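You operate a simulated robot arm through the tools that you are given. There is no shell and no other tool.

You are at the controls of a simulated robot arm. One attempt, no reset.

TASK
Set the long loom's stretcher bar to 70 cm.
Fine: loosen the black bar knob and open the bar clip to slide it; clip shut and knob tight at the end; the coloured knobs and clamps end as they began.

It is judged by the outcome, as a careful person would: the job done as asked, and still so three seconds after it is handed in. It fails if anything else is knocked over, pushed out of place, dropped, spilled or broken.

THE ROBOT
A 7-joint arm with a two-finger parallel gripper, fixed in place. Base frame: the origin is on the floor under the middle of its stand, x ahead of it, y to its left, z up. Units: mm, rad, N and s.
With the tool pointing down near the work surface it reaches from about 400 to 900 mm from the base axis. Its first joint turns from -2.496 to 2.496 rad. Payload 3 kg.
Tool frame: the origin (TCP) lies between the finger pads and is the grasp point; the fingertips stand 30 mm ahead of it; z points along the fingers, y is the line along which they close. Largest opening 94 mm; finger width 28, thickness 10; the body of the gripper, 50 by 96 mm, starts 55 mm behind the TCP.
Orientation is told as [roll, pitch, yaw] about the base's x, y, z axes, in that order, counted from this pose: with the fingers straight down and closing along the base's y, the tool's x points along the base's -x, its y along +y and its z along -z.

THE INTERFACE
- The arm moves only by the tool nudge_tool. Its argument "rows" is a list of rows, each an object of numbers (a shift or turn left out is 0, a gripper value left out holds the last): "dx", "dy", "dz": the shift along the tool's x, y, z in mm; "wx", "wy", "wz": the turn, a rotation vector about the tool's x, y, z in rad; "jaw": the opening, from 0 (shut) to 1 (fully open). In form: [{"dx": .., "dy": .., "dz": .., "wx": .., "wy": .., "wz": .., "jaw": ..}, ...]. A call has 1 to 20 rows; each row shifts and turns the commanded pose from where the row before left it, along the tool's axes as they then stand. Each row takes 0.2 s and may step no farther than 50 mm and 0.15 rad from the row before; otherwise, or with a gripper value out of range, the whole call is refused. A pose out of reach is approached as far as the arm can. The call stops where the force on the tool passes 90 N (or 10 N more than at its start, if that is more) or the arm is blocked; 0.2 s more then pass. The fingers move at their own pace (about 72 mm/s each) and stop on an object; they squeeze with about 26 N. The grip force told is the motor's: it shows also when the fingers shut on nothing. Time passes only in rows, and 0.2 s behind the last, so rows that do not move let the fingers close. It gives the time, the measured TCP pose, the force on the tool (base axes), the opening and the grip force at its end, in the units of the frame above (readings bear some noise), with the torque about the TCP (base axes, N m) and any sound that the robot's microphone picked up, and new pictures: "pictures" is both (left out), scene, wrist or none.
- Cameras (640 x 400 px; columns grow to the right, rows downward): "scene" is fixed at [48.6, -649.5, 1483.8]; the picture's right is [0.94, -0.34, 0.00], its down [-0.14, -0.38, -0.91] and it looks along [0.31, 0.86, -0.40] (base axes); focal length 344 px, centre (320, 200). "wrist" rides on the gripper at [76, 14, -103] in the tool frame; the picture's right is [-0.18, 0.98, 0.00], its down [-0.75, -0.14, -0.64] and it looks along [-0.63, -0.12, 0.77] (tool axes); focal length 243 px, centre (320, 200). There is no depth. A picture from a camera that has moved, and an enlarged one, comes with that camera's place and axes in the base frame and with its lens.
- close_up(camera, box): a new picture of the part [left, top, right, bottom] of that camera's present view, enlarged. The clock stands still meanwhile.
- finish_job(): hands the job in; it is judged then, once.

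Nothing tells you positions but the pictures and the camera data. Unless the task says otherwise, let go and move clear before handing in.

The tools are called after "Call:" as name(argument=value, ...) on one line, values as JSON. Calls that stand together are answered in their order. nudge_tool: Moves the arm, as the interface text tells. Its arguments: {"type":"object","properties":{"rows":{"type":"array"},"pictures":{"type":"string","enum":["both","scene","wrist","none"]}},"required":["rows"]} The other tools are called the same way: close_up (camera, box) takes an enlarged picture of a part of a camera's view; finish_job () hands the job in.

At the start:

```text
clock: 0.0
tool_pos: [300.5, 459.7, 1245.0]
ee_rot: [0.0, 0.001, 0.0]
ft_force: [0.1, 0.3, -0.3]
ft_torque: [-0.04, 0.02, 0.01]
finger_gap: 94.2
grasp_force: 0.1
```

scene: 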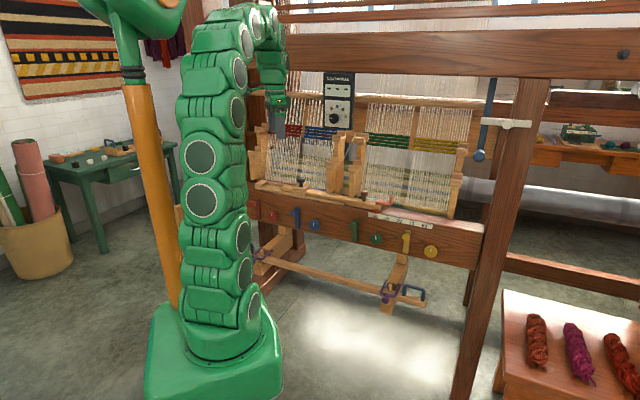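
wrist: 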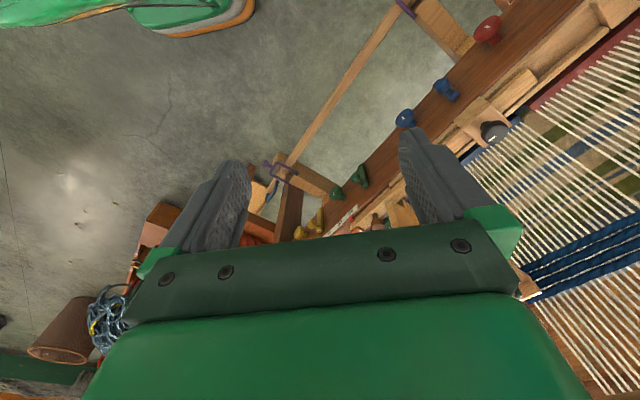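

I see a large loom frame with two small looms, coloured knobs on a beam, and a rod with purple clamps below it. I'll look closer before moving anything.

Call:
close_up(camera="scene", box=[240, 60, 500, 222])

Call:
close_up(camera="scene", box=[240, 170, 500, 332])

Call:
close_up(camera="scene", box=[350, 190, 480, 271])

Call:
close_up(camera="wrist", box=[200, 0, 640, 275])

```text
2.46 times, centred on (370, 141) of scene
camera zoom: at [48.6, -649.5, 1483.8], right [0.94, -0.34, 0.0], down [-0.14, -0.38, -0.91], along [0.31, 0.86, -0.4], focal length 847 px, centre (197, 345)
```

zoom: 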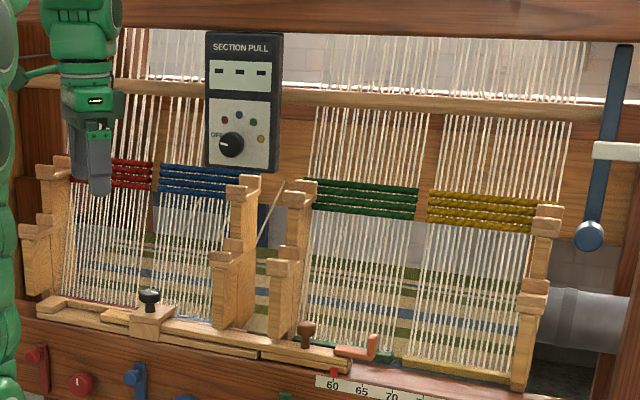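

```text
2.46 times, centred on (370, 251) of scene
camera zoom: at [48.6, -649.5, 1483.8], right [0.94, -0.34, 0.0], down [-0.14, -0.38, -0.91], along [0.31, 0.86, -0.4], focal length 847 px, centre (197, 74)
```

zoom: 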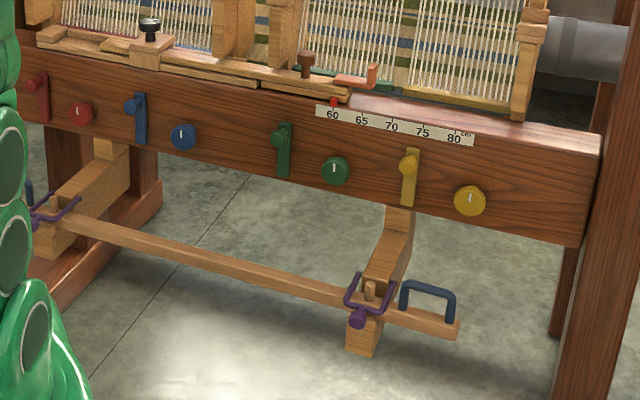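

```text
4.92 times, centred on (415, 230) of scene
camera zoom: at [48.6, -649.5, 1483.8], right [0.94, -0.34, 0.0], down [-0.14, -0.38, -0.91], along [0.31, 0.86, -0.4], focal length 1693 px, centre (-148, 50)
```

zoom: 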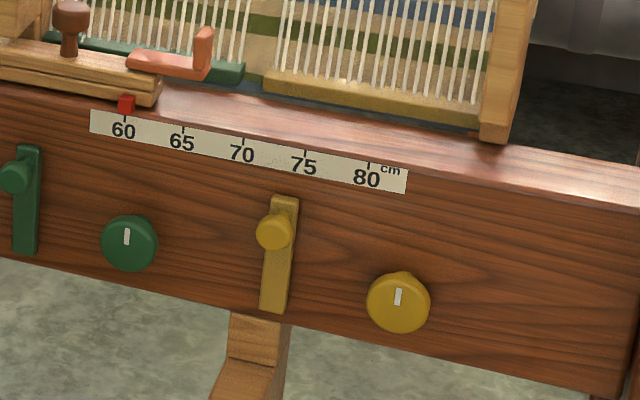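

```text
1.45 times, centred on (420, 138) of wrist
camera zoom: at [223.7, 474.5, 1346.7], right [0.18, 0.98, 0.0], down [0.75, -0.14, 0.64], along [0.63, -0.12, -0.77], focal length 353 px, centre (174, 291)
```

zoom: 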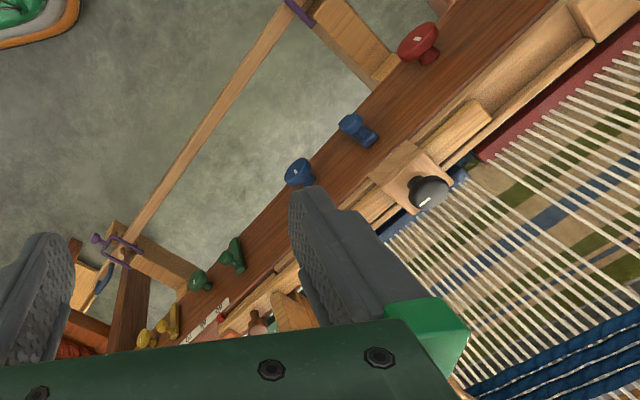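

The loom beam runs at about 45° to the base. Its top carries the stretcher bar, which has a black knob, a coral clip, and a red pointer at 60 on a 60–80 scale. I'll turn the tool square to the loom so the wrist camera can look at it.

Call:
nudge_tool(rows=[{"wz": -0.1309}, {"wz": -0.1309}, {"wz": -0.1309}, {"wz": -0.1309}, {"wz": -0.1309}, {"wz": -0.1309}, {"dx": -20}, {}])

```text
clock: 1.8
tool_pos: [315.0, 474.6, 1243.0]
ee_rot: [-0.001, 0.005, 0.785]
ft_force: [0.3, 0.3, -0.4]
ft_torque: [0.01, 0.01, -0.01]
finger_gap: 94.0
grasp_force: 0.1
camera wrist: at [250.3, 430.1, 1345.6], right [-0.57, 0.82, 0.0], down [0.63, 0.43, 0.64], along [0.53, 0.36, -0.77], focal length 243 px, centre (320, 200)
```

scene: 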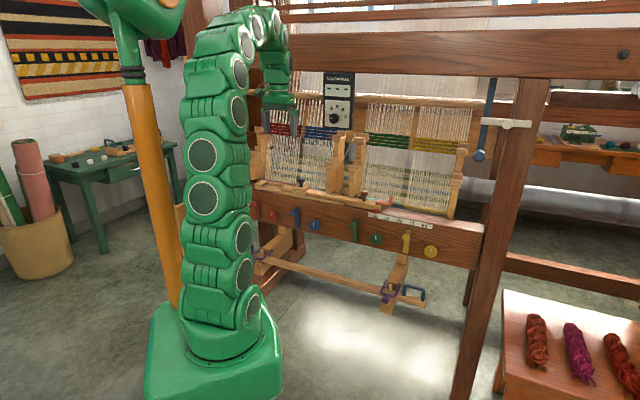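
wrist: 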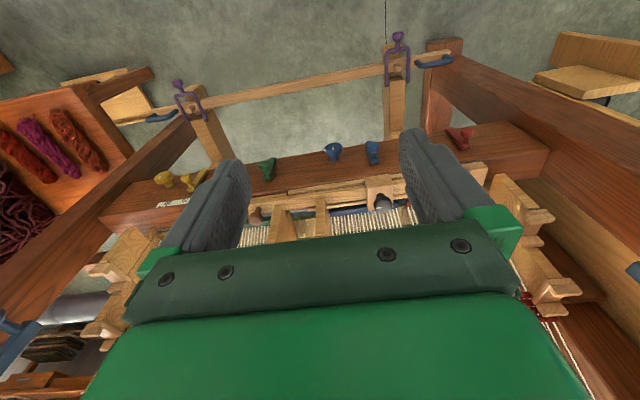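

The wrist picture is inverted: its top is nearer the robot, and its right is the loom's left. I'll move in steps to look down on the black knob.

Call:
nudge_tool(rows=[{"dx": -30, "dy": 20, "dz": 12}, {"dx": -30, "dy": 20, "dz": 12}, {"dx": -30, "dy": 20, "dz": 12}, {"dx": -30, "dy": 20, "dz": 12}, {"dx": -20, "dy": 7, "dz": 12}, {"dx": -20, "dz": 10}, {}])

```text
clock: 3.4
tool_pos: [365.3, 650.2, 1173.4]
ee_rot: [0.0, 0.0, 0.786]
ft_force: [0.9, -0.1, -0.2]
ft_torque: [-0.03, 0.01, 0.01]
finger_gap: 94.3
grasp_force: 0.1
camera wrist: at [301.7, 606.5, 1275.9], right [-0.57, 0.82, 0.0], down [0.63, 0.43, 0.64], along [0.53, 0.36, -0.77], focal length 243 px, centre (320, 200)
```

scene: 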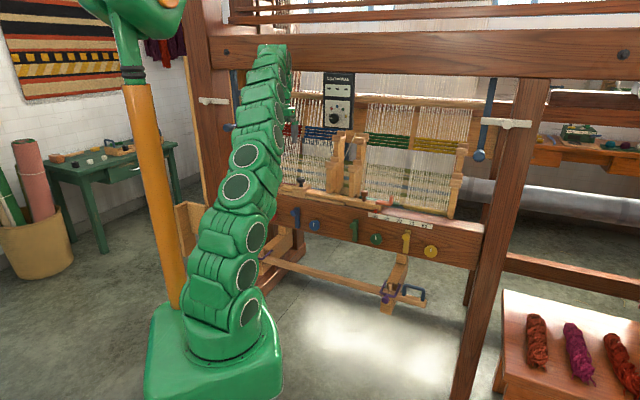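
wrist: 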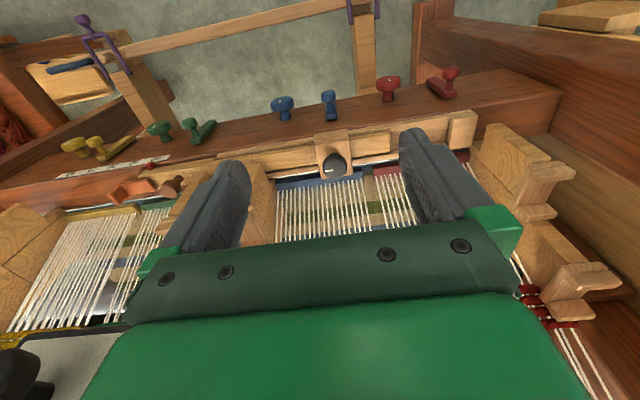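

Call:
close_up(camera="wrist", box=[220, 100, 480, 262])

Call:
close_up(camera="wrist", box=[40, 110, 300, 272])

Call:
close_up(camera="scene", box=[280, 170, 400, 245])

```text
2.46 times, centred on (350, 181) of wrist
camera zoom: at [301.7, 606.5, 1275.9], right [-0.57, 0.82, 0.0], down [0.63, 0.43, 0.64], along [0.53, 0.36, -0.77], focal length 597 px, centre (246, 247)
```

zoom: 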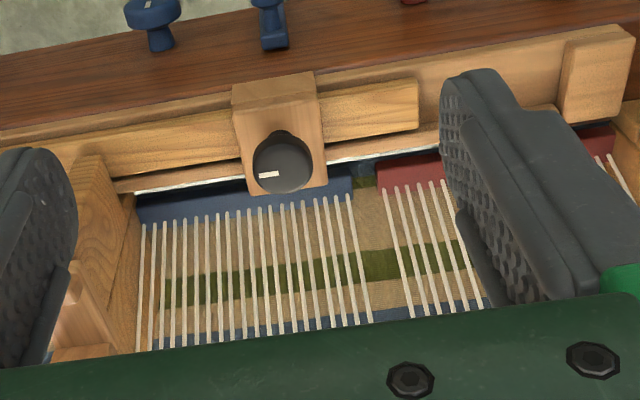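

```text
2.46 times, centred on (170, 191) of wrist
camera zoom: at [301.7, 606.5, 1275.9], right [-0.57, 0.82, 0.0], down [0.63, 0.43, 0.64], along [0.53, 0.36, -0.77], focal length 597 px, centre (689, 222)
```

zoom: 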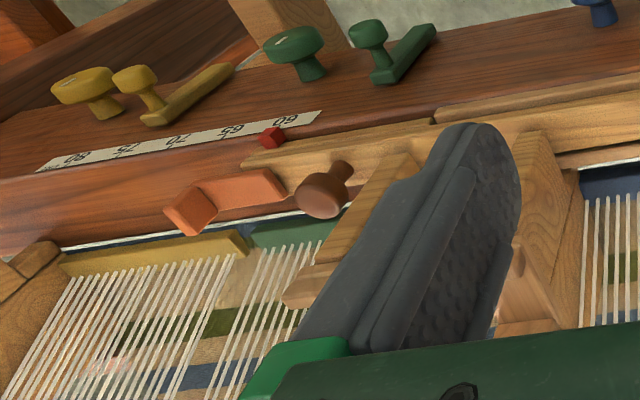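

```text
5.33 times, centred on (340, 208) of scene
camera zoom: at [48.6, -649.5, 1483.8], right [0.94, -0.34, 0.0], down [-0.14, -0.38, -0.91], along [0.31, 0.86, -0.4], focal length 1834 px, centre (213, 160)
```

zoom: 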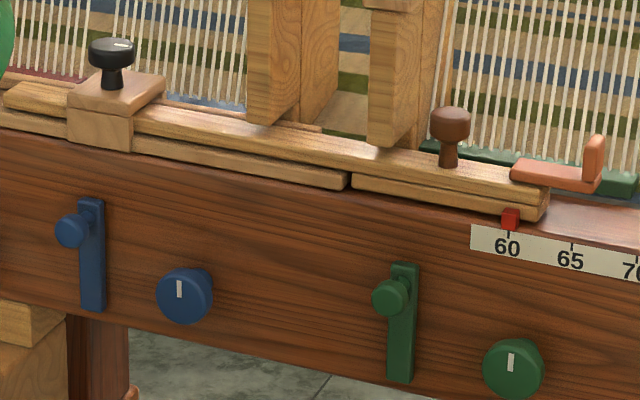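

The black knob sits on a saddle block that clamps the sliding bar. The brown peg and the coral clip are at the bar's right end, and the red pointer reads 60. A control panel hangs near the middle, so I'll back off, pass in front of it, and look at the right end.

Call:
nudge_tool(rows=[{"dx": 40}, {"dx": 40}, {"dx": 30}, {"dy": -40}, {"dy": -45}, {"dy": -45}, {"dy": -45}, {"dy": -45}, {"dy": -45}, {"dy": -45}, {"dy": -30}, {"dx": -30}, {"dx": -30, "dz": 10}, {"dx": -30, "dz": 10}, {}])

```text
clock: 6.6
tool_pos: [593.6, 395.3, 1153.6]
ee_rot: [0.0, 0.001, 0.785]
ft_force: [0.0, -0.3, -1.5]
ft_torque: [-0.01, -0.01, 0.03]
finger_gap: 94.1
grasp_force: 0.1
camera wrist: at [529.9, 351.3, 1256.3], right [-0.57, 0.82, 0.0], down [0.63, 0.43, 0.64], along [0.53, 0.36, -0.77], focal length 243 px, centre (320, 200)
```

scene: 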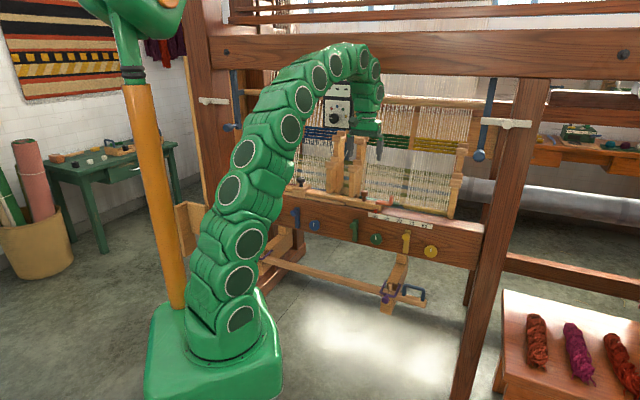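
wrist: 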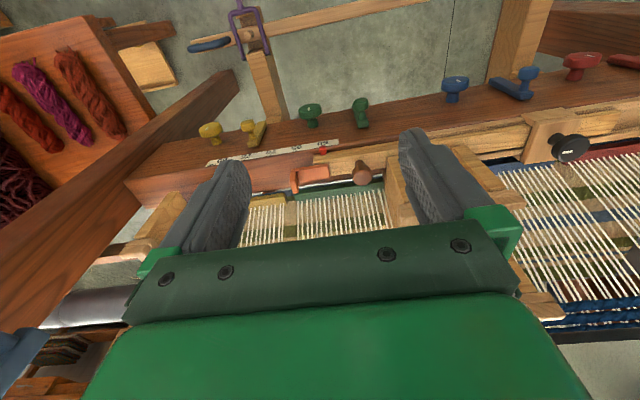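

Call:
close_up(camera="wrist", box=[220, 110, 420, 235])

Call:
close_up(camera="scene", box=[310, 100, 470, 200])

```text
3.20 times, centred on (320, 172) of wrist
camera zoom: at [529.9, 351.3, 1256.3], right [-0.57, 0.82, 0.0], down [0.63, 0.43, 0.64], along [0.53, 0.36, -0.77], focal length 776 px, centre (320, 288)
```

zoom: 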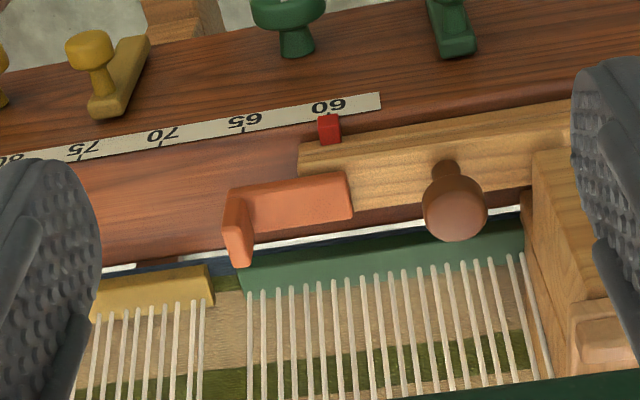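

```text
4.00 times, centred on (390, 150) of scene
camera zoom: at [48.6, -649.5, 1483.8], right [0.94, -0.34, 0.0], down [-0.14, -0.38, -0.91], along [0.31, 0.86, -0.4], focal length 1376 px, centre (40, 400)
```

zoom: 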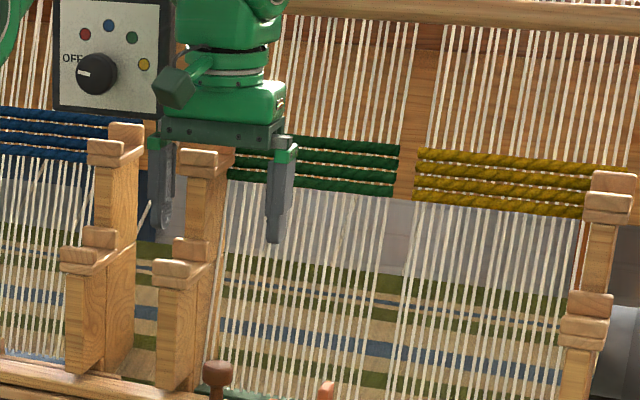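

The clip is an L-shaped coral piece on the rear edge of the bar's right end, at about (737, 478, 897). The brown peg is at about (665, 520, 949). I'll go lower for a closer look at the clip.

Call:
nudge_tool(rows=[{"dx": -20, "dy": -20, "dz": 20}, {"dx": -20, "dy": -20, "dz": 25}, {"dx": -20, "dy": -3, "dz": 25}, {"dx": -15, "dz": 25}, {"dx": -15, "dz": 25}, {"dz": 20}, {}])

```text
clock: 8.2
tool_pos: [686.2, 428.6, 1014.1]
ee_rot: [0.001, 0.0, 0.785]
ft_force: [-0.1, -0.1, -0.5]
ft_torque: [0.01, 0.02, -0.03]
finger_gap: 93.9
grasp_force: 0.0
camera wrist: at [621.8, 383.8, 1116.2], right [-0.57, 0.82, 0.0], down [0.63, 0.43, 0.64], along [0.53, 0.36, -0.77], focal length 243 px, centre (320, 200)
```

scene: 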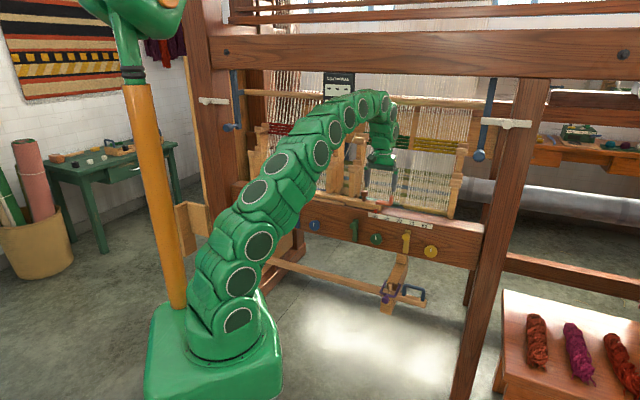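
wrist: 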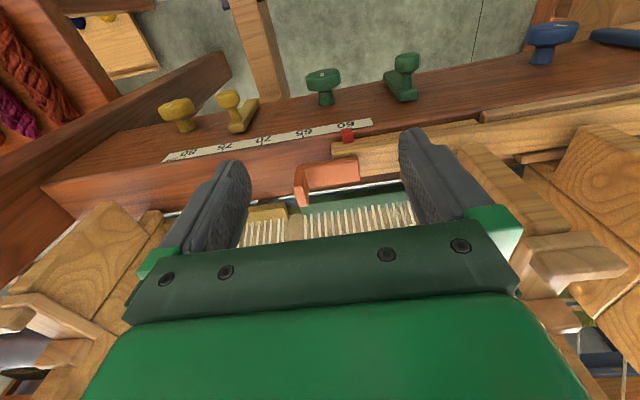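

Call:
close_up(camera="wrist", box=[240, 110, 420, 222])

Call:
close_up(camera="scene", box=[330, 150, 450, 225])

```text
3.56 times, centred on (330, 166) of wrist
camera zoom: at [621.8, 383.8, 1116.2], right [-0.57, 0.82, 0.0], down [0.63, 0.43, 0.64], along [0.53, 0.36, -0.77], focal length 863 px, centre (284, 321)
```

zoom: 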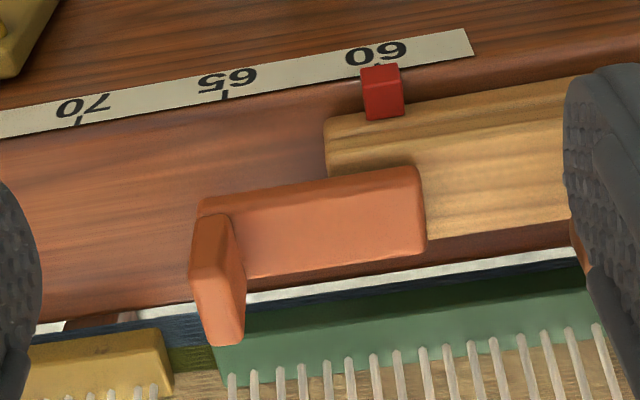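

```text
5.33 times, centred on (390, 188) of scene
camera zoom: at [48.6, -649.5, 1483.8], right [0.94, -0.34, 0.0], down [-0.14, -0.38, -0.91], along [0.31, 0.86, -0.4], focal length 1834 px, centre (-53, 267)
```

zoom: 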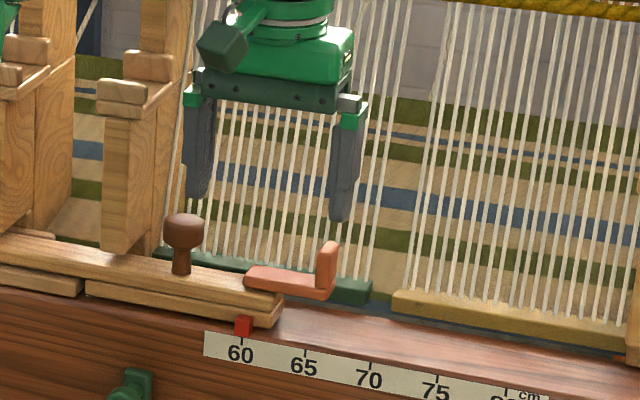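

The clip is a plate about 63 mm long with an upright tab at its right end, and it probably hinges at its left end. I'll do the black knob first, at about (457, 740, 950). That means backing off and passing in front of the panel to reach it.

Call:
nudge_tool(rows=[{"dx": 40, "dz": -15}, {"dx": 45, "dz": -15}, {"dx": 45, "dz": -5}, {"dx": 20, "dy": 30}, {"dy": 48}, {"dy": 48}, {"dy": 48}, {"dy": 48}, {"dy": 48}, {"dy": 48}, {"dy": 48}, {"dy": 17, "dz": 10}, {"dx": -40, "dz": 20}, {"dx": -40, "dz": 10}, {"dx": -30, "dz": 9}, {}])

```text
clock: 11.6
tool_pos: [386.3, 670.4, 1002.0]
ee_rot: [-0.002, 0.0, 0.784]
ft_force: [-0.5, 0.0, 0.1]
ft_torque: [-0.01, 0.01, 0.0]
finger_gap: 94.0
grasp_force: 0.1
camera wrist: at [322.5, 625.7, 1105.0], right [-0.56, 0.83, 0.0], down [0.63, 0.43, 0.64], along [0.53, 0.36, -0.77], focal length 243 px, centre (320, 200)
```

scene: 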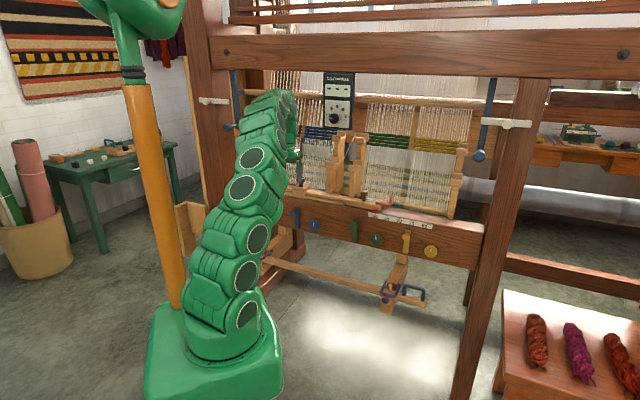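
wrist: 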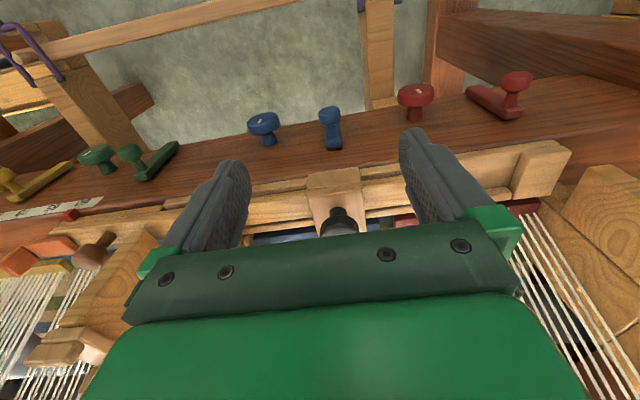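

The black knob is straight ahead between the fingers. I'll go forward above it and check alignment.

Call:
nudge_tool(rows=[{"dx": -30}, {"dx": -30}, {"dx": -30}, {}])

Call:
close_up(camera="wrist", box=[220, 80, 420, 205])

```text
clock: 12.6
tool_pos: [451.3, 735.2, 1000.2]
ee_rot: [0.0, 0.002, 0.785]
ft_force: [0.2, 0.2, 0.6]
ft_torque: [-0.02, 0.01, 0.03]
finger_gap: 94.1
grasp_force: 0.1
camera wrist: at [387.1, 691.7, 1102.1], right [-0.56, 0.83, 0.0], down [0.63, 0.43, 0.64], along [0.53, 0.36, -0.77], focal length 243 px, centre (320, 200)
```

scene: 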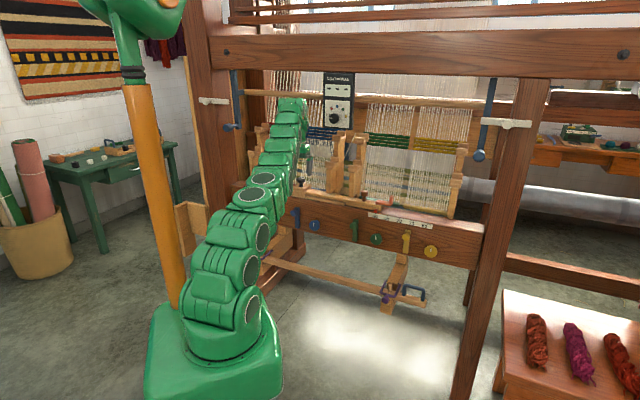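
wrist: 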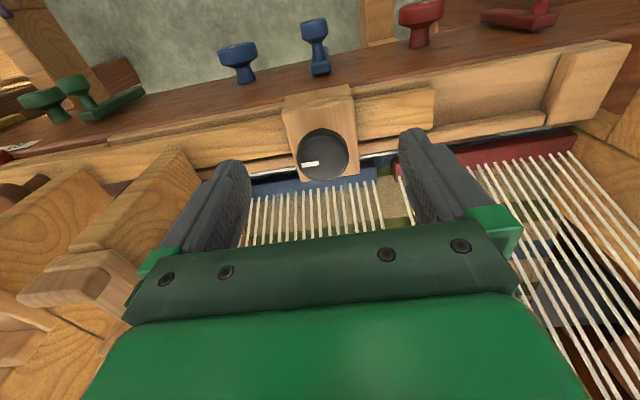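

```text
3.20 times, centred on (320, 142) of wrist
camera zoom: at [387.1, 691.7, 1102.1], right [-0.56, 0.83, 0.0], down [0.63, 0.43, 0.64], along [0.53, 0.36, -0.77], focal length 776 px, centre (320, 384)
```

zoom: 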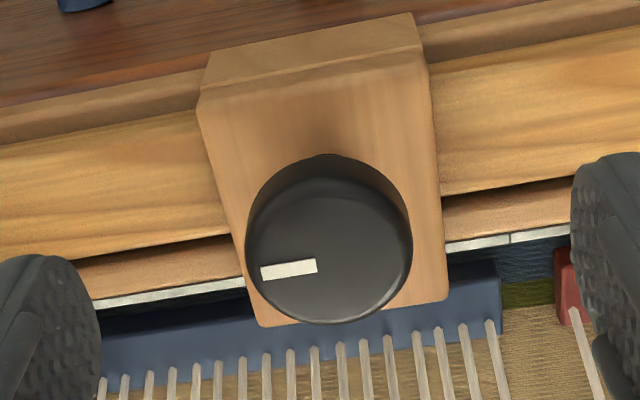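

The knob's white mark points along the bar towards the scale, which I take as its tight position. I'll lower the open fingers around the knob head, about 9 mm further forward.

Call:
nudge_tool(rows=[{"dx": -9.5}, {"dz": 20}, {"dz": 15}, {"dz": 14}, {}])

Call:
close_up(camera="wrist", box=[200, 80, 440, 230])

```text
clock: 13.8
tool_pos: [454.9, 734.0, 947.8]
ee_rot: [-0.001, 0.002, 0.786]
ft_force: [0.4, -0.3, -0.2]
ft_torque: [-0.02, -0.03, 0.04]
finger_gap: 93.9
grasp_force: 0.0
out of reach, approached as far as the arm can: row 1
camera wrist: at [391.4, 690.4, 1049.8], right [-0.57, 0.83, 0.0], down [0.63, 0.43, 0.64], along [0.53, 0.36, -0.77], focal length 243 px, centre (320, 200)
```

scene: 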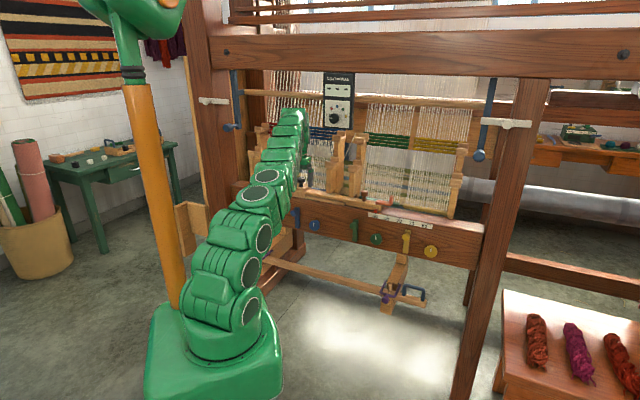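
wrist: 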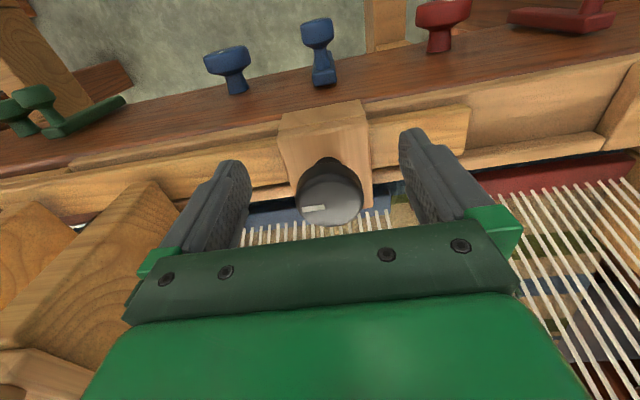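

```text
2.67 times, centred on (320, 155) of wrist
camera zoom: at [391.4, 690.4, 1049.8], right [-0.57, 0.83, 0.0], down [0.63, 0.43, 0.64], along [0.53, 0.36, -0.77], focal length 647 px, centre (320, 320)
```

zoom: 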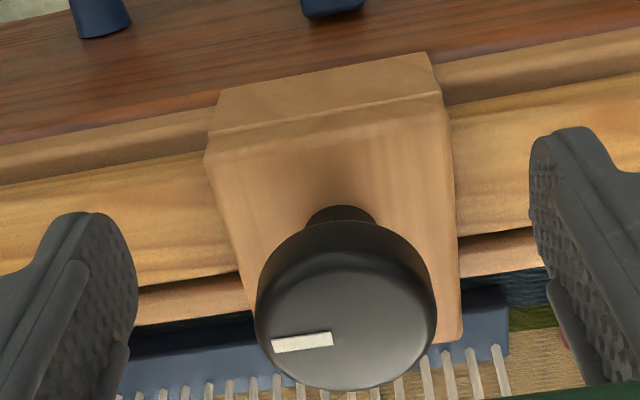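

The fingers straddle the knob, a few mm off centre. I'll correct that and check reach.

Call:
nudge_tool(rows=[{"dx": -4, "dy": 4}, {}, {}], pictures="none")

Call:
close_up(camera="wrist", box=[200, 80, 440, 230])

```text
clock: 14.6
tool_pos: [454.1, 739.3, 947.5]
ee_rot: [-0.002, -0.001, 0.786]
ft_force: [-0.2, 0.4, 0.1]
ft_torque: [0.01, 0.01, 0.01]
finger_gap: 93.8
grasp_force: 0.1
```

```text
2.67 times, centred on (320, 155) of wrist
camera zoom: at [390.6, 696.5, 1049.9], right [-0.57, 0.82, 0.0], down [0.63, 0.43, 0.64], along [0.53, 0.36, -0.77], focal length 647 px, centre (320, 320)
```

zoom: 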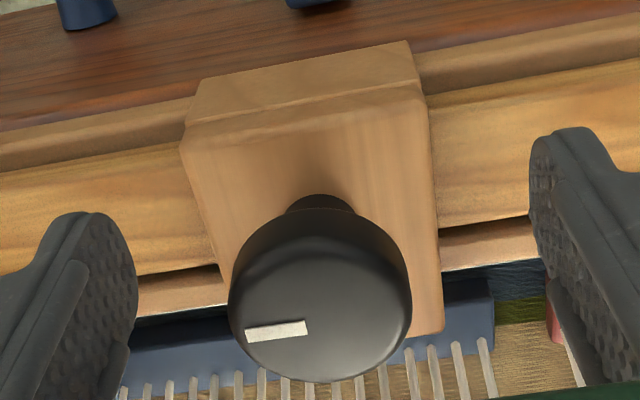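

The grip is centred on the knob, so I'll close on it.

Call:
nudge_tool(rows=[{"jaw": 0}, {"jaw": 0}, {"jaw": 0}, {"jaw": 0}], pictures="wrist")

```text
clock: 15.6
tool_pos: [455.8, 739.6, 947.9]
ee_rot: [-0.003, 0.002, 0.784]
ft_force: [11.6, -15.2, 0.3]
ft_torque: [-0.12, 0.07, -0.18]
finger_gap: 40.6
grasp_force: 44.5
camera wrist: at [392.1, 695.7, 1050.0], right [-0.56, 0.83, 0.0], down [0.63, 0.43, 0.64], along [0.53, 0.36, -0.77], focal length 243 px, centre (320, 200)
```

wrist: 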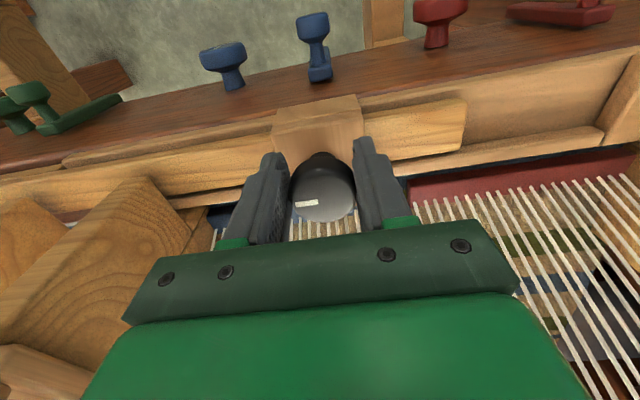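

I have the knob, with a small sideways load. I'll relax that and then start turning it counter-clockwise as seen from above.

Call:
nudge_tool(rows=[{"dy": -1.5}, {}], pictures="none")

```text
clock: 16.2
tool_pos: [455.9, 739.8, 946.9]
ee_rot: [-0.001, -0.002, 0.786]
ft_force: [14.3, -2.7, 1.2]
ft_torque: [-0.01, -0.18, -0.12]
finger_gap: 40.2
grasp_force: 45.3
```

Call:
nudge_tool(rows=[{"dy": -2, "dx": -0.5}, {"wz": -0.05}, {"wz": -0.05}, {"wz": -0.05}, {}], pictures="wrist")

```text
clock: 17.4
tool_pos: [457.0, 739.6, 949.1]
ee_rot: [-0.001, -0.001, 0.936]
ft_force: [14.8, 6.2, -1.9]
ft_torque: [0.18, -0.15, -0.11]
finger_gap: 40.7
grasp_force: 45.1
camera wrist: at [400.8, 685.3, 1050.1], right [-0.68, 0.73, 0.0], down [0.56, 0.52, 0.64], along [0.47, 0.44, -0.77], focal length 243 px, centre (320, 200)
```

wrist: 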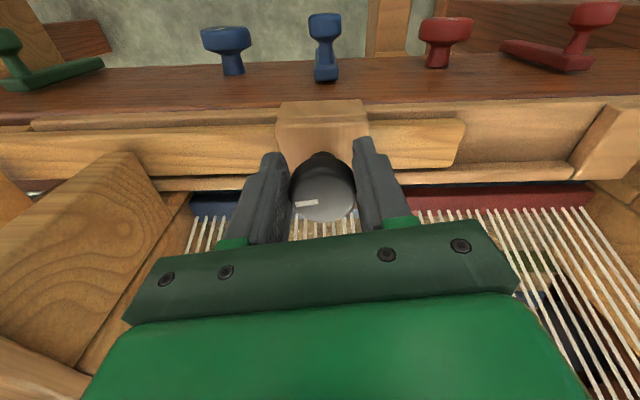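

The mark keeps its place between the fingers while the view turns, so the knob is turning with the gripper. I'll carry on.

Call:
nudge_tool(rows=[{"wz": -0.08}, {"wz": -0.08}, {"wz": -0.08}, {"wz": -0.08}, {"wz": -0.08}, {}], pictures="wrist")

```text
clock: 18.8
tool_pos: [461.5, 736.3, 947.1]
ee_rot: [-0.004, 0.0, 1.329]
ft_force: [54.0, -7.0, -0.5]
ft_torque: [0.23, -0.2, -0.57]
finger_gap: 40.2
grasp_force: 44.4
camera wrist: at [428.7, 665.9, 1050.2], right [-0.91, 0.41, 0.0], down [0.31, 0.7, 0.64], along [0.27, 0.58, -0.77], focal length 243 px, centre (320, 200)
```

wrist: 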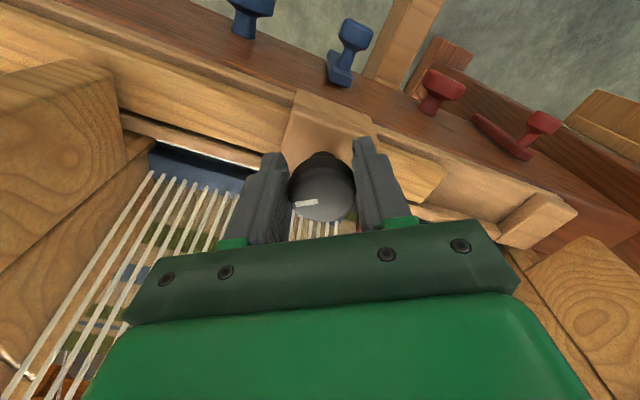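

The knob has turned about 0.54 rad, but a side load is building. The way the tool drifted suggests the knob's axis is about 12 mm ahead of my grip centre. I'll open slightly and re-centre.

Call:
nudge_tool(rows=[{"jaw": 0.65}, {}, {}], pictures="wrist")

Call:
close_up(camera="wrist", box=[220, 100, 420, 225])

```text
clock: 19.6
tool_pos: [456.0, 738.7, 946.8]
ee_rot: [0.0, 0.0, 1.337]
ft_force: [0.7, -0.7, 0.4]
ft_torque: [-0.02, 0.01, -0.03]
finger_gap: 61.3
grasp_force: 0.1
camera wrist: at [424.7, 667.7, 1050.1], right [-0.91, 0.41, 0.0], down [0.31, 0.7, 0.64], along [0.26, 0.59, -0.77], focal length 243 px, centre (320, 200)
```

wrist: 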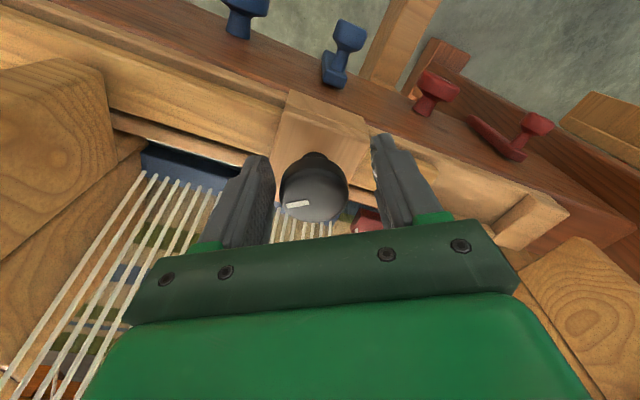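

```text
3.20 times, centred on (320, 162) of wrist
camera zoom: at [424.7, 667.7, 1050.1], right [-0.91, 0.41, 0.0], down [0.31, 0.7, 0.64], along [0.26, 0.59, -0.77], focal length 776 px, centre (320, 320)
```

zoom: 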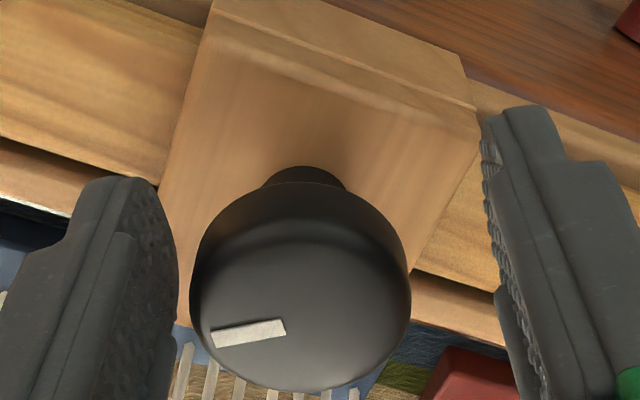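

Triangulating from the two wrist views puts the knob axis at about (463.5, 746.5) with its top at z≈942. I'll re-centre there and grip again.

Call:
nudge_tool(rows=[{"dx": -5, "dy": -3, "dz": 2}, {"dx": -4.3, "dy": -2.5, "dz": 3}, {}, {}], pictures="none")

Call:
close_up(camera="wrist", box=[220, 100, 420, 225])

```text
clock: 20.6
tool_pos: [464.3, 745.2, 941.7]
ee_rot: [0.001, -0.001, 1.335]
ft_force: [0.4, 0.8, 0.5]
ft_torque: [-0.04, 0.03, -0.02]
finger_gap: 61.1
grasp_force: 0.1
```

```text
3.20 times, centred on (320, 162) of wrist
camera zoom: at [433.0, 675.5, 1044.6], right [-0.91, 0.41, 0.0], down [0.31, 0.7, 0.64], along [0.26, 0.59, -0.77], focal length 776 px, centre (320, 320)
```

zoom: 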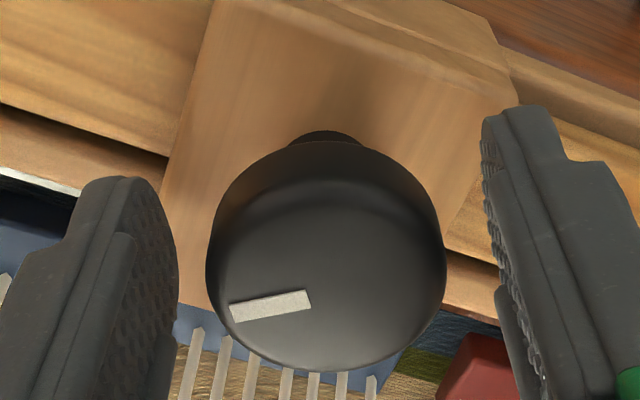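

Call:
nudge_tool(rows=[{"jaw": 0}, {}, {}, {"wz": -0.08}, {"wz": -0.08}, {"wz": -0.08}, {"wz": -0.08}, {}], pictures="wrist")

```text
clock: 22.4
tool_pos: [464.4, 747.0, 942.9]
ee_rot: [0.0, 0.001, 1.658]
ft_force: [-24.9, -11.8, -9.4]
ft_torque: [-0.39, 0.14, 0.01]
finger_gap: 39.4
grasp_force: 45.2
camera wrist: at [456.2, 669.6, 1044.6], right [-1.0, 0.1, 0.0], down [0.08, 0.76, 0.64], along [0.06, 0.64, -0.77], focal length 243 px, centre (320, 200)
```

wrist: 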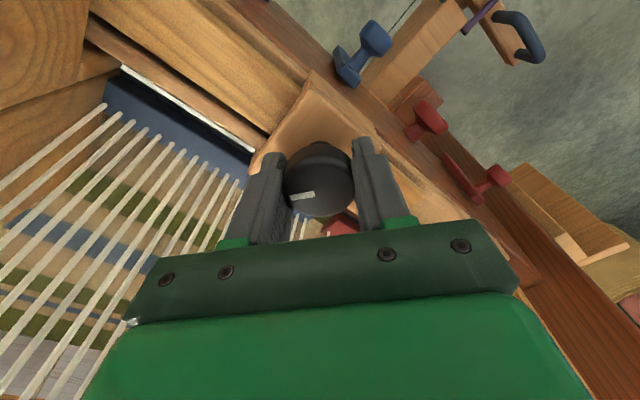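

The knob is turned about 0.87 rad so far and still turning freely. I'll relieve the side load and continue.

Call:
nudge_tool(rows=[{"dy": 1.5}, {"wz": -0.08}, {"wz": -0.08}, {"wz": -0.08}, {"wz": -0.08}, {"wz": -0.08}, {}], pictures="wrist")

```text
clock: 24.0
tool_pos: [462.2, 746.7, 943.1]
ee_rot: [-0.001, 0.0, 2.053]
ft_force: [4.2, 18.1, -16.6]
ft_torque: [0.18, -0.29, -0.01]
finger_gap: 39.1
grasp_force: 45.4
camera wrist: at [486.3, 672.3, 1044.7], right [-0.96, -0.29, 0.0], down [-0.23, 0.73, 0.64], along [-0.19, 0.61, -0.77], focal length 243 px, centre (320, 200)
```

wrist: 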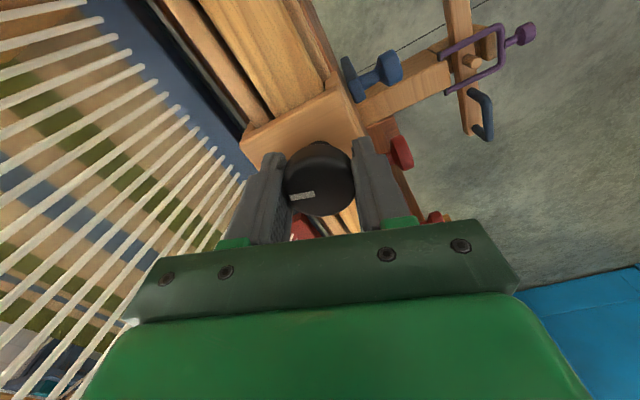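

Call:
nudge_tool(rows=[{"wz": -0.08}, {"wz": -0.08}, {"wz": -0.08}, {"wz": -0.08}, {}], pictures="wrist")

```text
clock: 25.2
tool_pos: [463.9, 746.1, 942.8]
ee_rot: [0.0, 0.002, 2.372]
ft_force: [11.4, 4.6, -9.2]
ft_torque: [-0.01, -0.02, -0.6]
finger_gap: 39.7
grasp_force: 45.1
camera wrist: at [509.3, 682.4, 1044.9], right [-0.82, -0.58, 0.0], down [-0.44, 0.63, 0.64], along [-0.37, 0.52, -0.77], focal length 243 px, centre (320, 200)
```

wrist: 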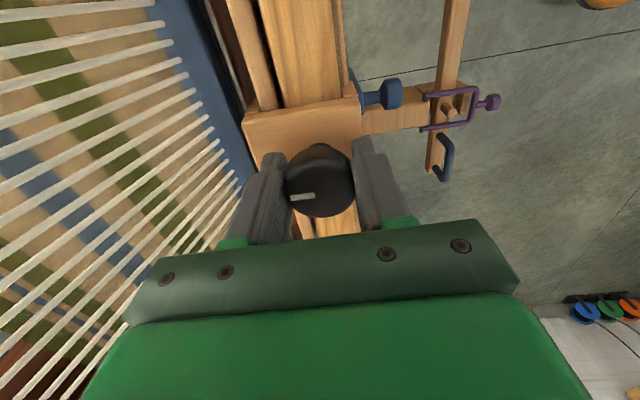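

The resisting torque has now risen to about 0.6 Nm at roughly 90° of turn, which may be the loosened stop. I'll test it with a tiny extra turn.

Call:
nudge_tool(rows=[{"wz": -0.04}, {"wz": -0.04}, {}], pictures="wrist")

Call:
close_up(camera="wrist", box=[220, 100, 420, 225])

```text
clock: 26.0
tool_pos: [464.2, 746.4, 941.7]
ee_rot: [0.001, 0.0, 2.455]
ft_force: [9.1, 1.6, -5.0]
ft_torque: [-0.13, -0.04, -0.44]
finger_gap: 39.1
grasp_force: 45.0
camera wrist: at [513.7, 687.0, 1045.1], right [-0.77, -0.64, 0.0], down [-0.49, 0.59, 0.64], along [-0.41, 0.49, -0.77], focal length 243 px, centre (320, 200)
```

wrist: 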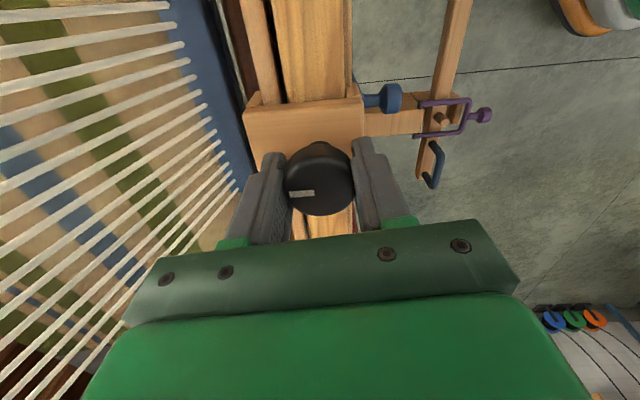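

```text
3.20 times, centred on (320, 162) of wrist
camera zoom: at [513.7, 687.0, 1045.1], right [-0.77, -0.64, 0.0], down [-0.49, 0.59, 0.64], along [-0.41, 0.49, -0.77], focal length 776 px, centre (320, 320)
```

zoom: 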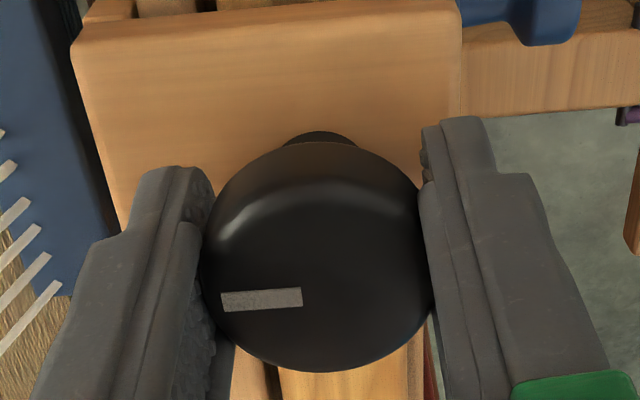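

Call:
nudge_tool(rows=[{"wz": -0.05}, {"wz": -0.05}, {"wz": -0.05}, {}], pictures="none")

Call:
close_up(camera="wrist", box=[220, 100, 420, 225])

```text
clock: 27.0
tool_pos: [464.4, 746.1, 943.7]
ee_rot: [0.0, 0.0, 2.606]
ft_force: [14.2, 11.4, -0.1]
ft_torque: [-0.02, -0.14, -0.83]
finger_gap: 38.9
grasp_force: 45.0
```

```text
3.20 times, centred on (320, 162) of wrist
camera zoom: at [522.1, 694.9, 1045.4], right [-0.66, -0.75, 0.0], down [-0.58, 0.51, 0.64], along [-0.48, 0.43, -0.77], focal length 776 px, centre (320, 320)
```

zoom: 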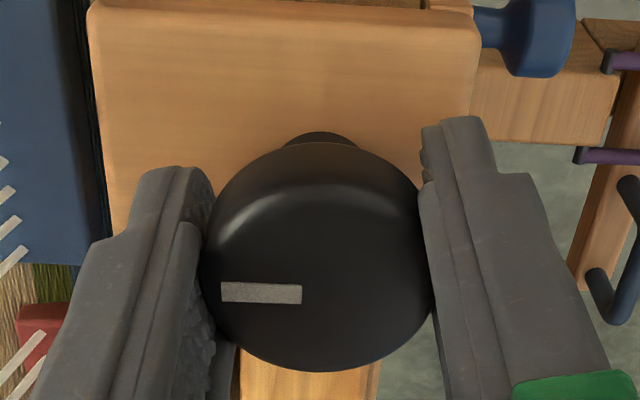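

The knob stopped following the gripper, so it is at its loosened stop after about 90°. I'll release it, lift off, and back away.

Call:
nudge_tool(rows=[{"wz": 0.08}, {"jaw": 0.75}, {}, {}, {"dz": -15}, {"dz": -20, "dy": 10, "dx": -2.5}, {"dz": -20, "dy": 20, "dx": -5}, {"dy": 40, "dx": -10}, {"dy": 40, "dx": -10}, {}])

```text
clock: 29.2
tool_pos: [376.5, 673.9, 996.0]
ee_rot: [-0.001, 0.0, 2.524]
ft_force: [0.3, 0.3, 0.1]
ft_torque: [0.02, -0.01, -0.05]
finger_gap: 70.3
grasp_force: 0.1
camera wrist: at [429.9, 617.3, 1100.0], right [-0.72, -0.69, 0.0], down [-0.53, 0.55, 0.64], along [-0.45, 0.46, -0.77], focal length 243 px, centre (320, 200)
```

scene: 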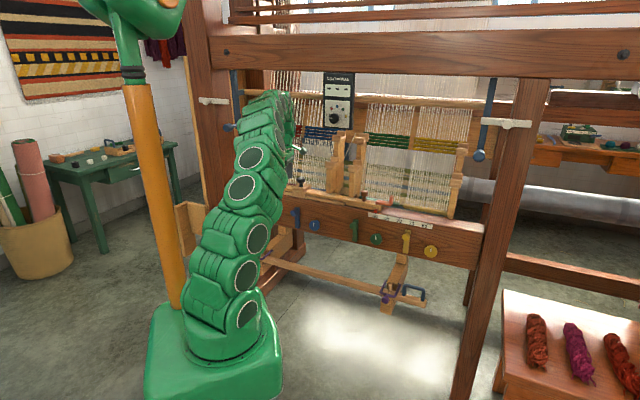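
wrist: 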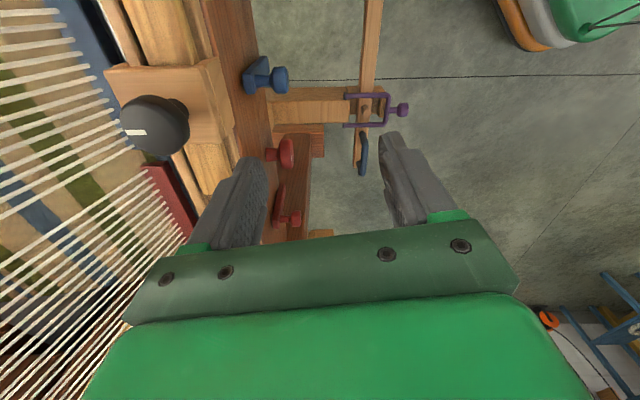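

The knob's mark now points away from me, square to the bar, so it is loosened. Now the clip: I put its tab at s≈209–220 mm along the beam, n≈845–875, with its top at z≈925. I'll retreat, turn back to yaw 45°, and go over to the right side.

Call:
nudge_tool(rows=[{"dx": -8, "dy": 48, "dz": -10}, {"dx": -8, "dy": 48, "dz": -10, "jaw": 1}, {"wz": 0.145}, {"wz": 0.145}, {"wz": 0.145}, {"wz": 0.145}, {"wz": 0.145}, {"wz": 0.145}, {"wz": 0.145}, {"wz": 0.145}, {"wz": 0.145}, {"wz": 0.145}, {"wz": 0.145}, {"wz": 0.144}, {}], pictures="none")

```text
clock: 32.4
tool_pos: [308.6, 603.6, 1018.3]
ee_rot: [0.0, -0.001, 0.783]
ft_force: [0.3, -0.1, 0.5]
ft_torque: [-0.03, -0.01, -0.02]
finger_gap: 94.0
grasp_force: 0.0
```

Call:
nudge_tool(rows=[{"dy": -48}, {"dy": -48}, {"dy": -48}, {"dy": -48}, {"dy": -48}, {"dy": -48}, {"dy": -48}, {"dy": -48}, {"dy": -40}, {"dx": -40}, {"dx": -40, "dz": 10}, {"dx": -30, "dz": 10}, {}])

Call:
close_up(camera="wrist", box=[220, 110, 420, 235])

```text
clock: 35.2
tool_pos: [687.7, 383.6, 1000.0]
ee_rot: [0.0, 0.001, 0.784]
ft_force: [-0.3, 0.0, 0.1]
ft_torque: [-0.06, 0.0, -0.02]
finger_gap: 93.9
grasp_force: 0.0
camera wrist: at [622.8, 339.2, 1102.9], right [-0.56, 0.83, 0.0], down [0.63, 0.43, 0.64], along [0.53, 0.36, -0.77], focal length 243 px, centre (320, 200)
```

scene: 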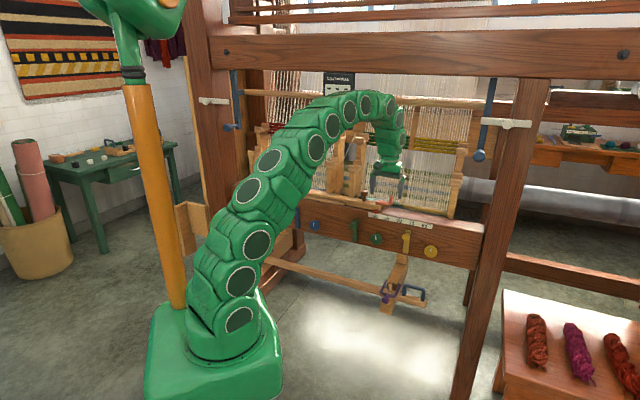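
wrist: 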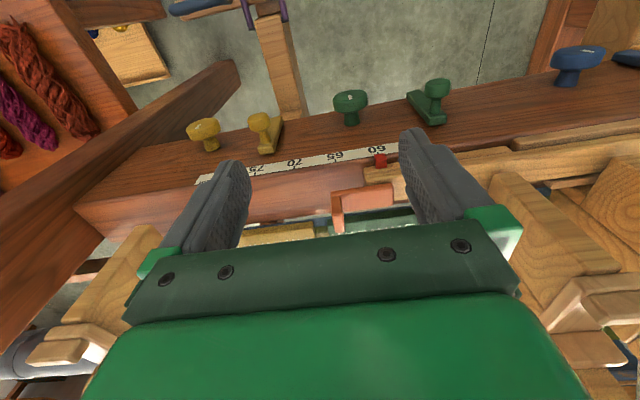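

```text
3.20 times, centred on (320, 172) of wrist
camera zoom: at [622.8, 339.2, 1102.9], right [-0.56, 0.83, 0.0], down [0.63, 0.43, 0.64], along [0.53, 0.36, -0.77], focal length 776 px, centre (320, 288)
```

zoom: 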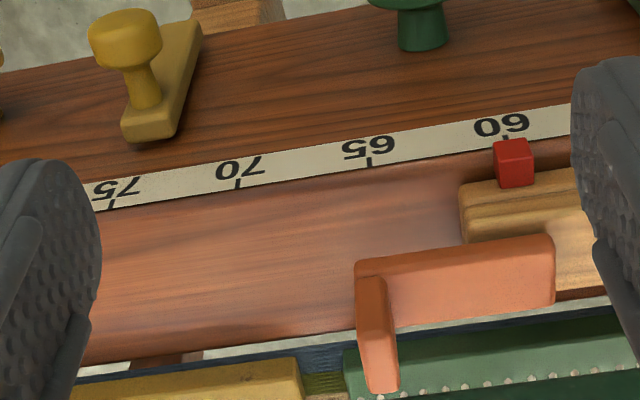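

The view is consistent with my estimate of the tab. I'll go forward over it with the fingertips still above its top.

Call:
nudge_tool(rows=[{"dx": -30, "dz": 5}, {"dx": -30, "dz": 5}, {"dx": -22, "dz": 5}, {"dx": -10, "dz": 5}, {}])

Call:
close_up(camera="wrist", box=[220, 80, 420, 205])

```text
clock: 36.4
tool_pos: [750.8, 446.5, 979.9]
ee_rot: [0.0, -0.001, 0.784]
ft_force: [-0.3, -0.6, -0.3]
ft_torque: [-0.01, 0.01, -0.01]
finger_gap: 93.7
grasp_force: 0.1
camera wrist: at [687.5, 402.5, 1081.6], right [-0.56, 0.83, 0.0], down [0.63, 0.43, 0.64], along [0.53, 0.36, -0.77], focal length 243 px, centre (320, 200)
```

scene: 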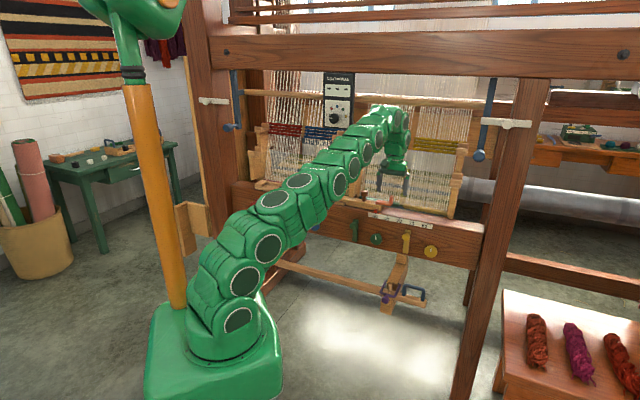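
wrist: 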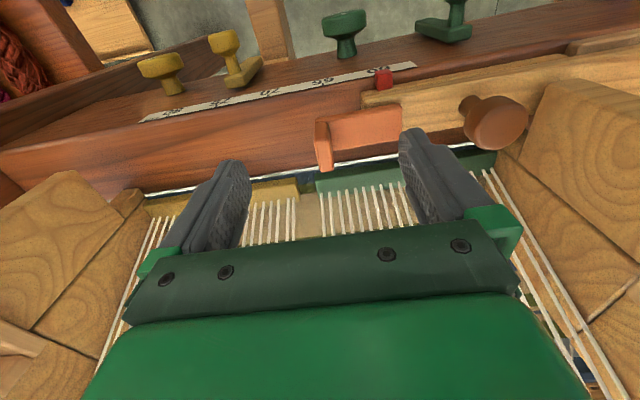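

```text
3.20 times, centred on (320, 142) of wrist
camera zoom: at [687.5, 402.5, 1081.6], right [-0.56, 0.83, 0.0], down [0.63, 0.43, 0.64], along [0.53, 0.36, -0.77], focal length 776 px, centre (320, 384)
```

zoom: 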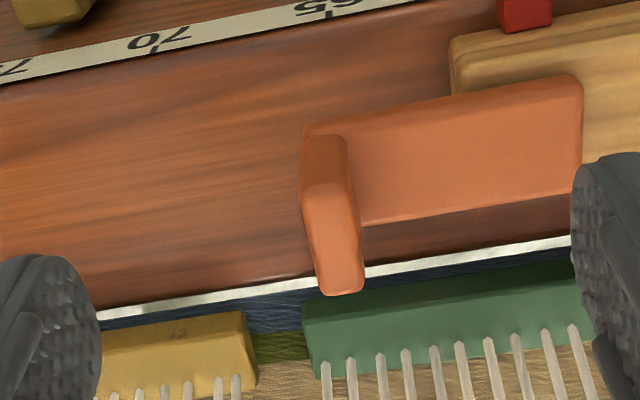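

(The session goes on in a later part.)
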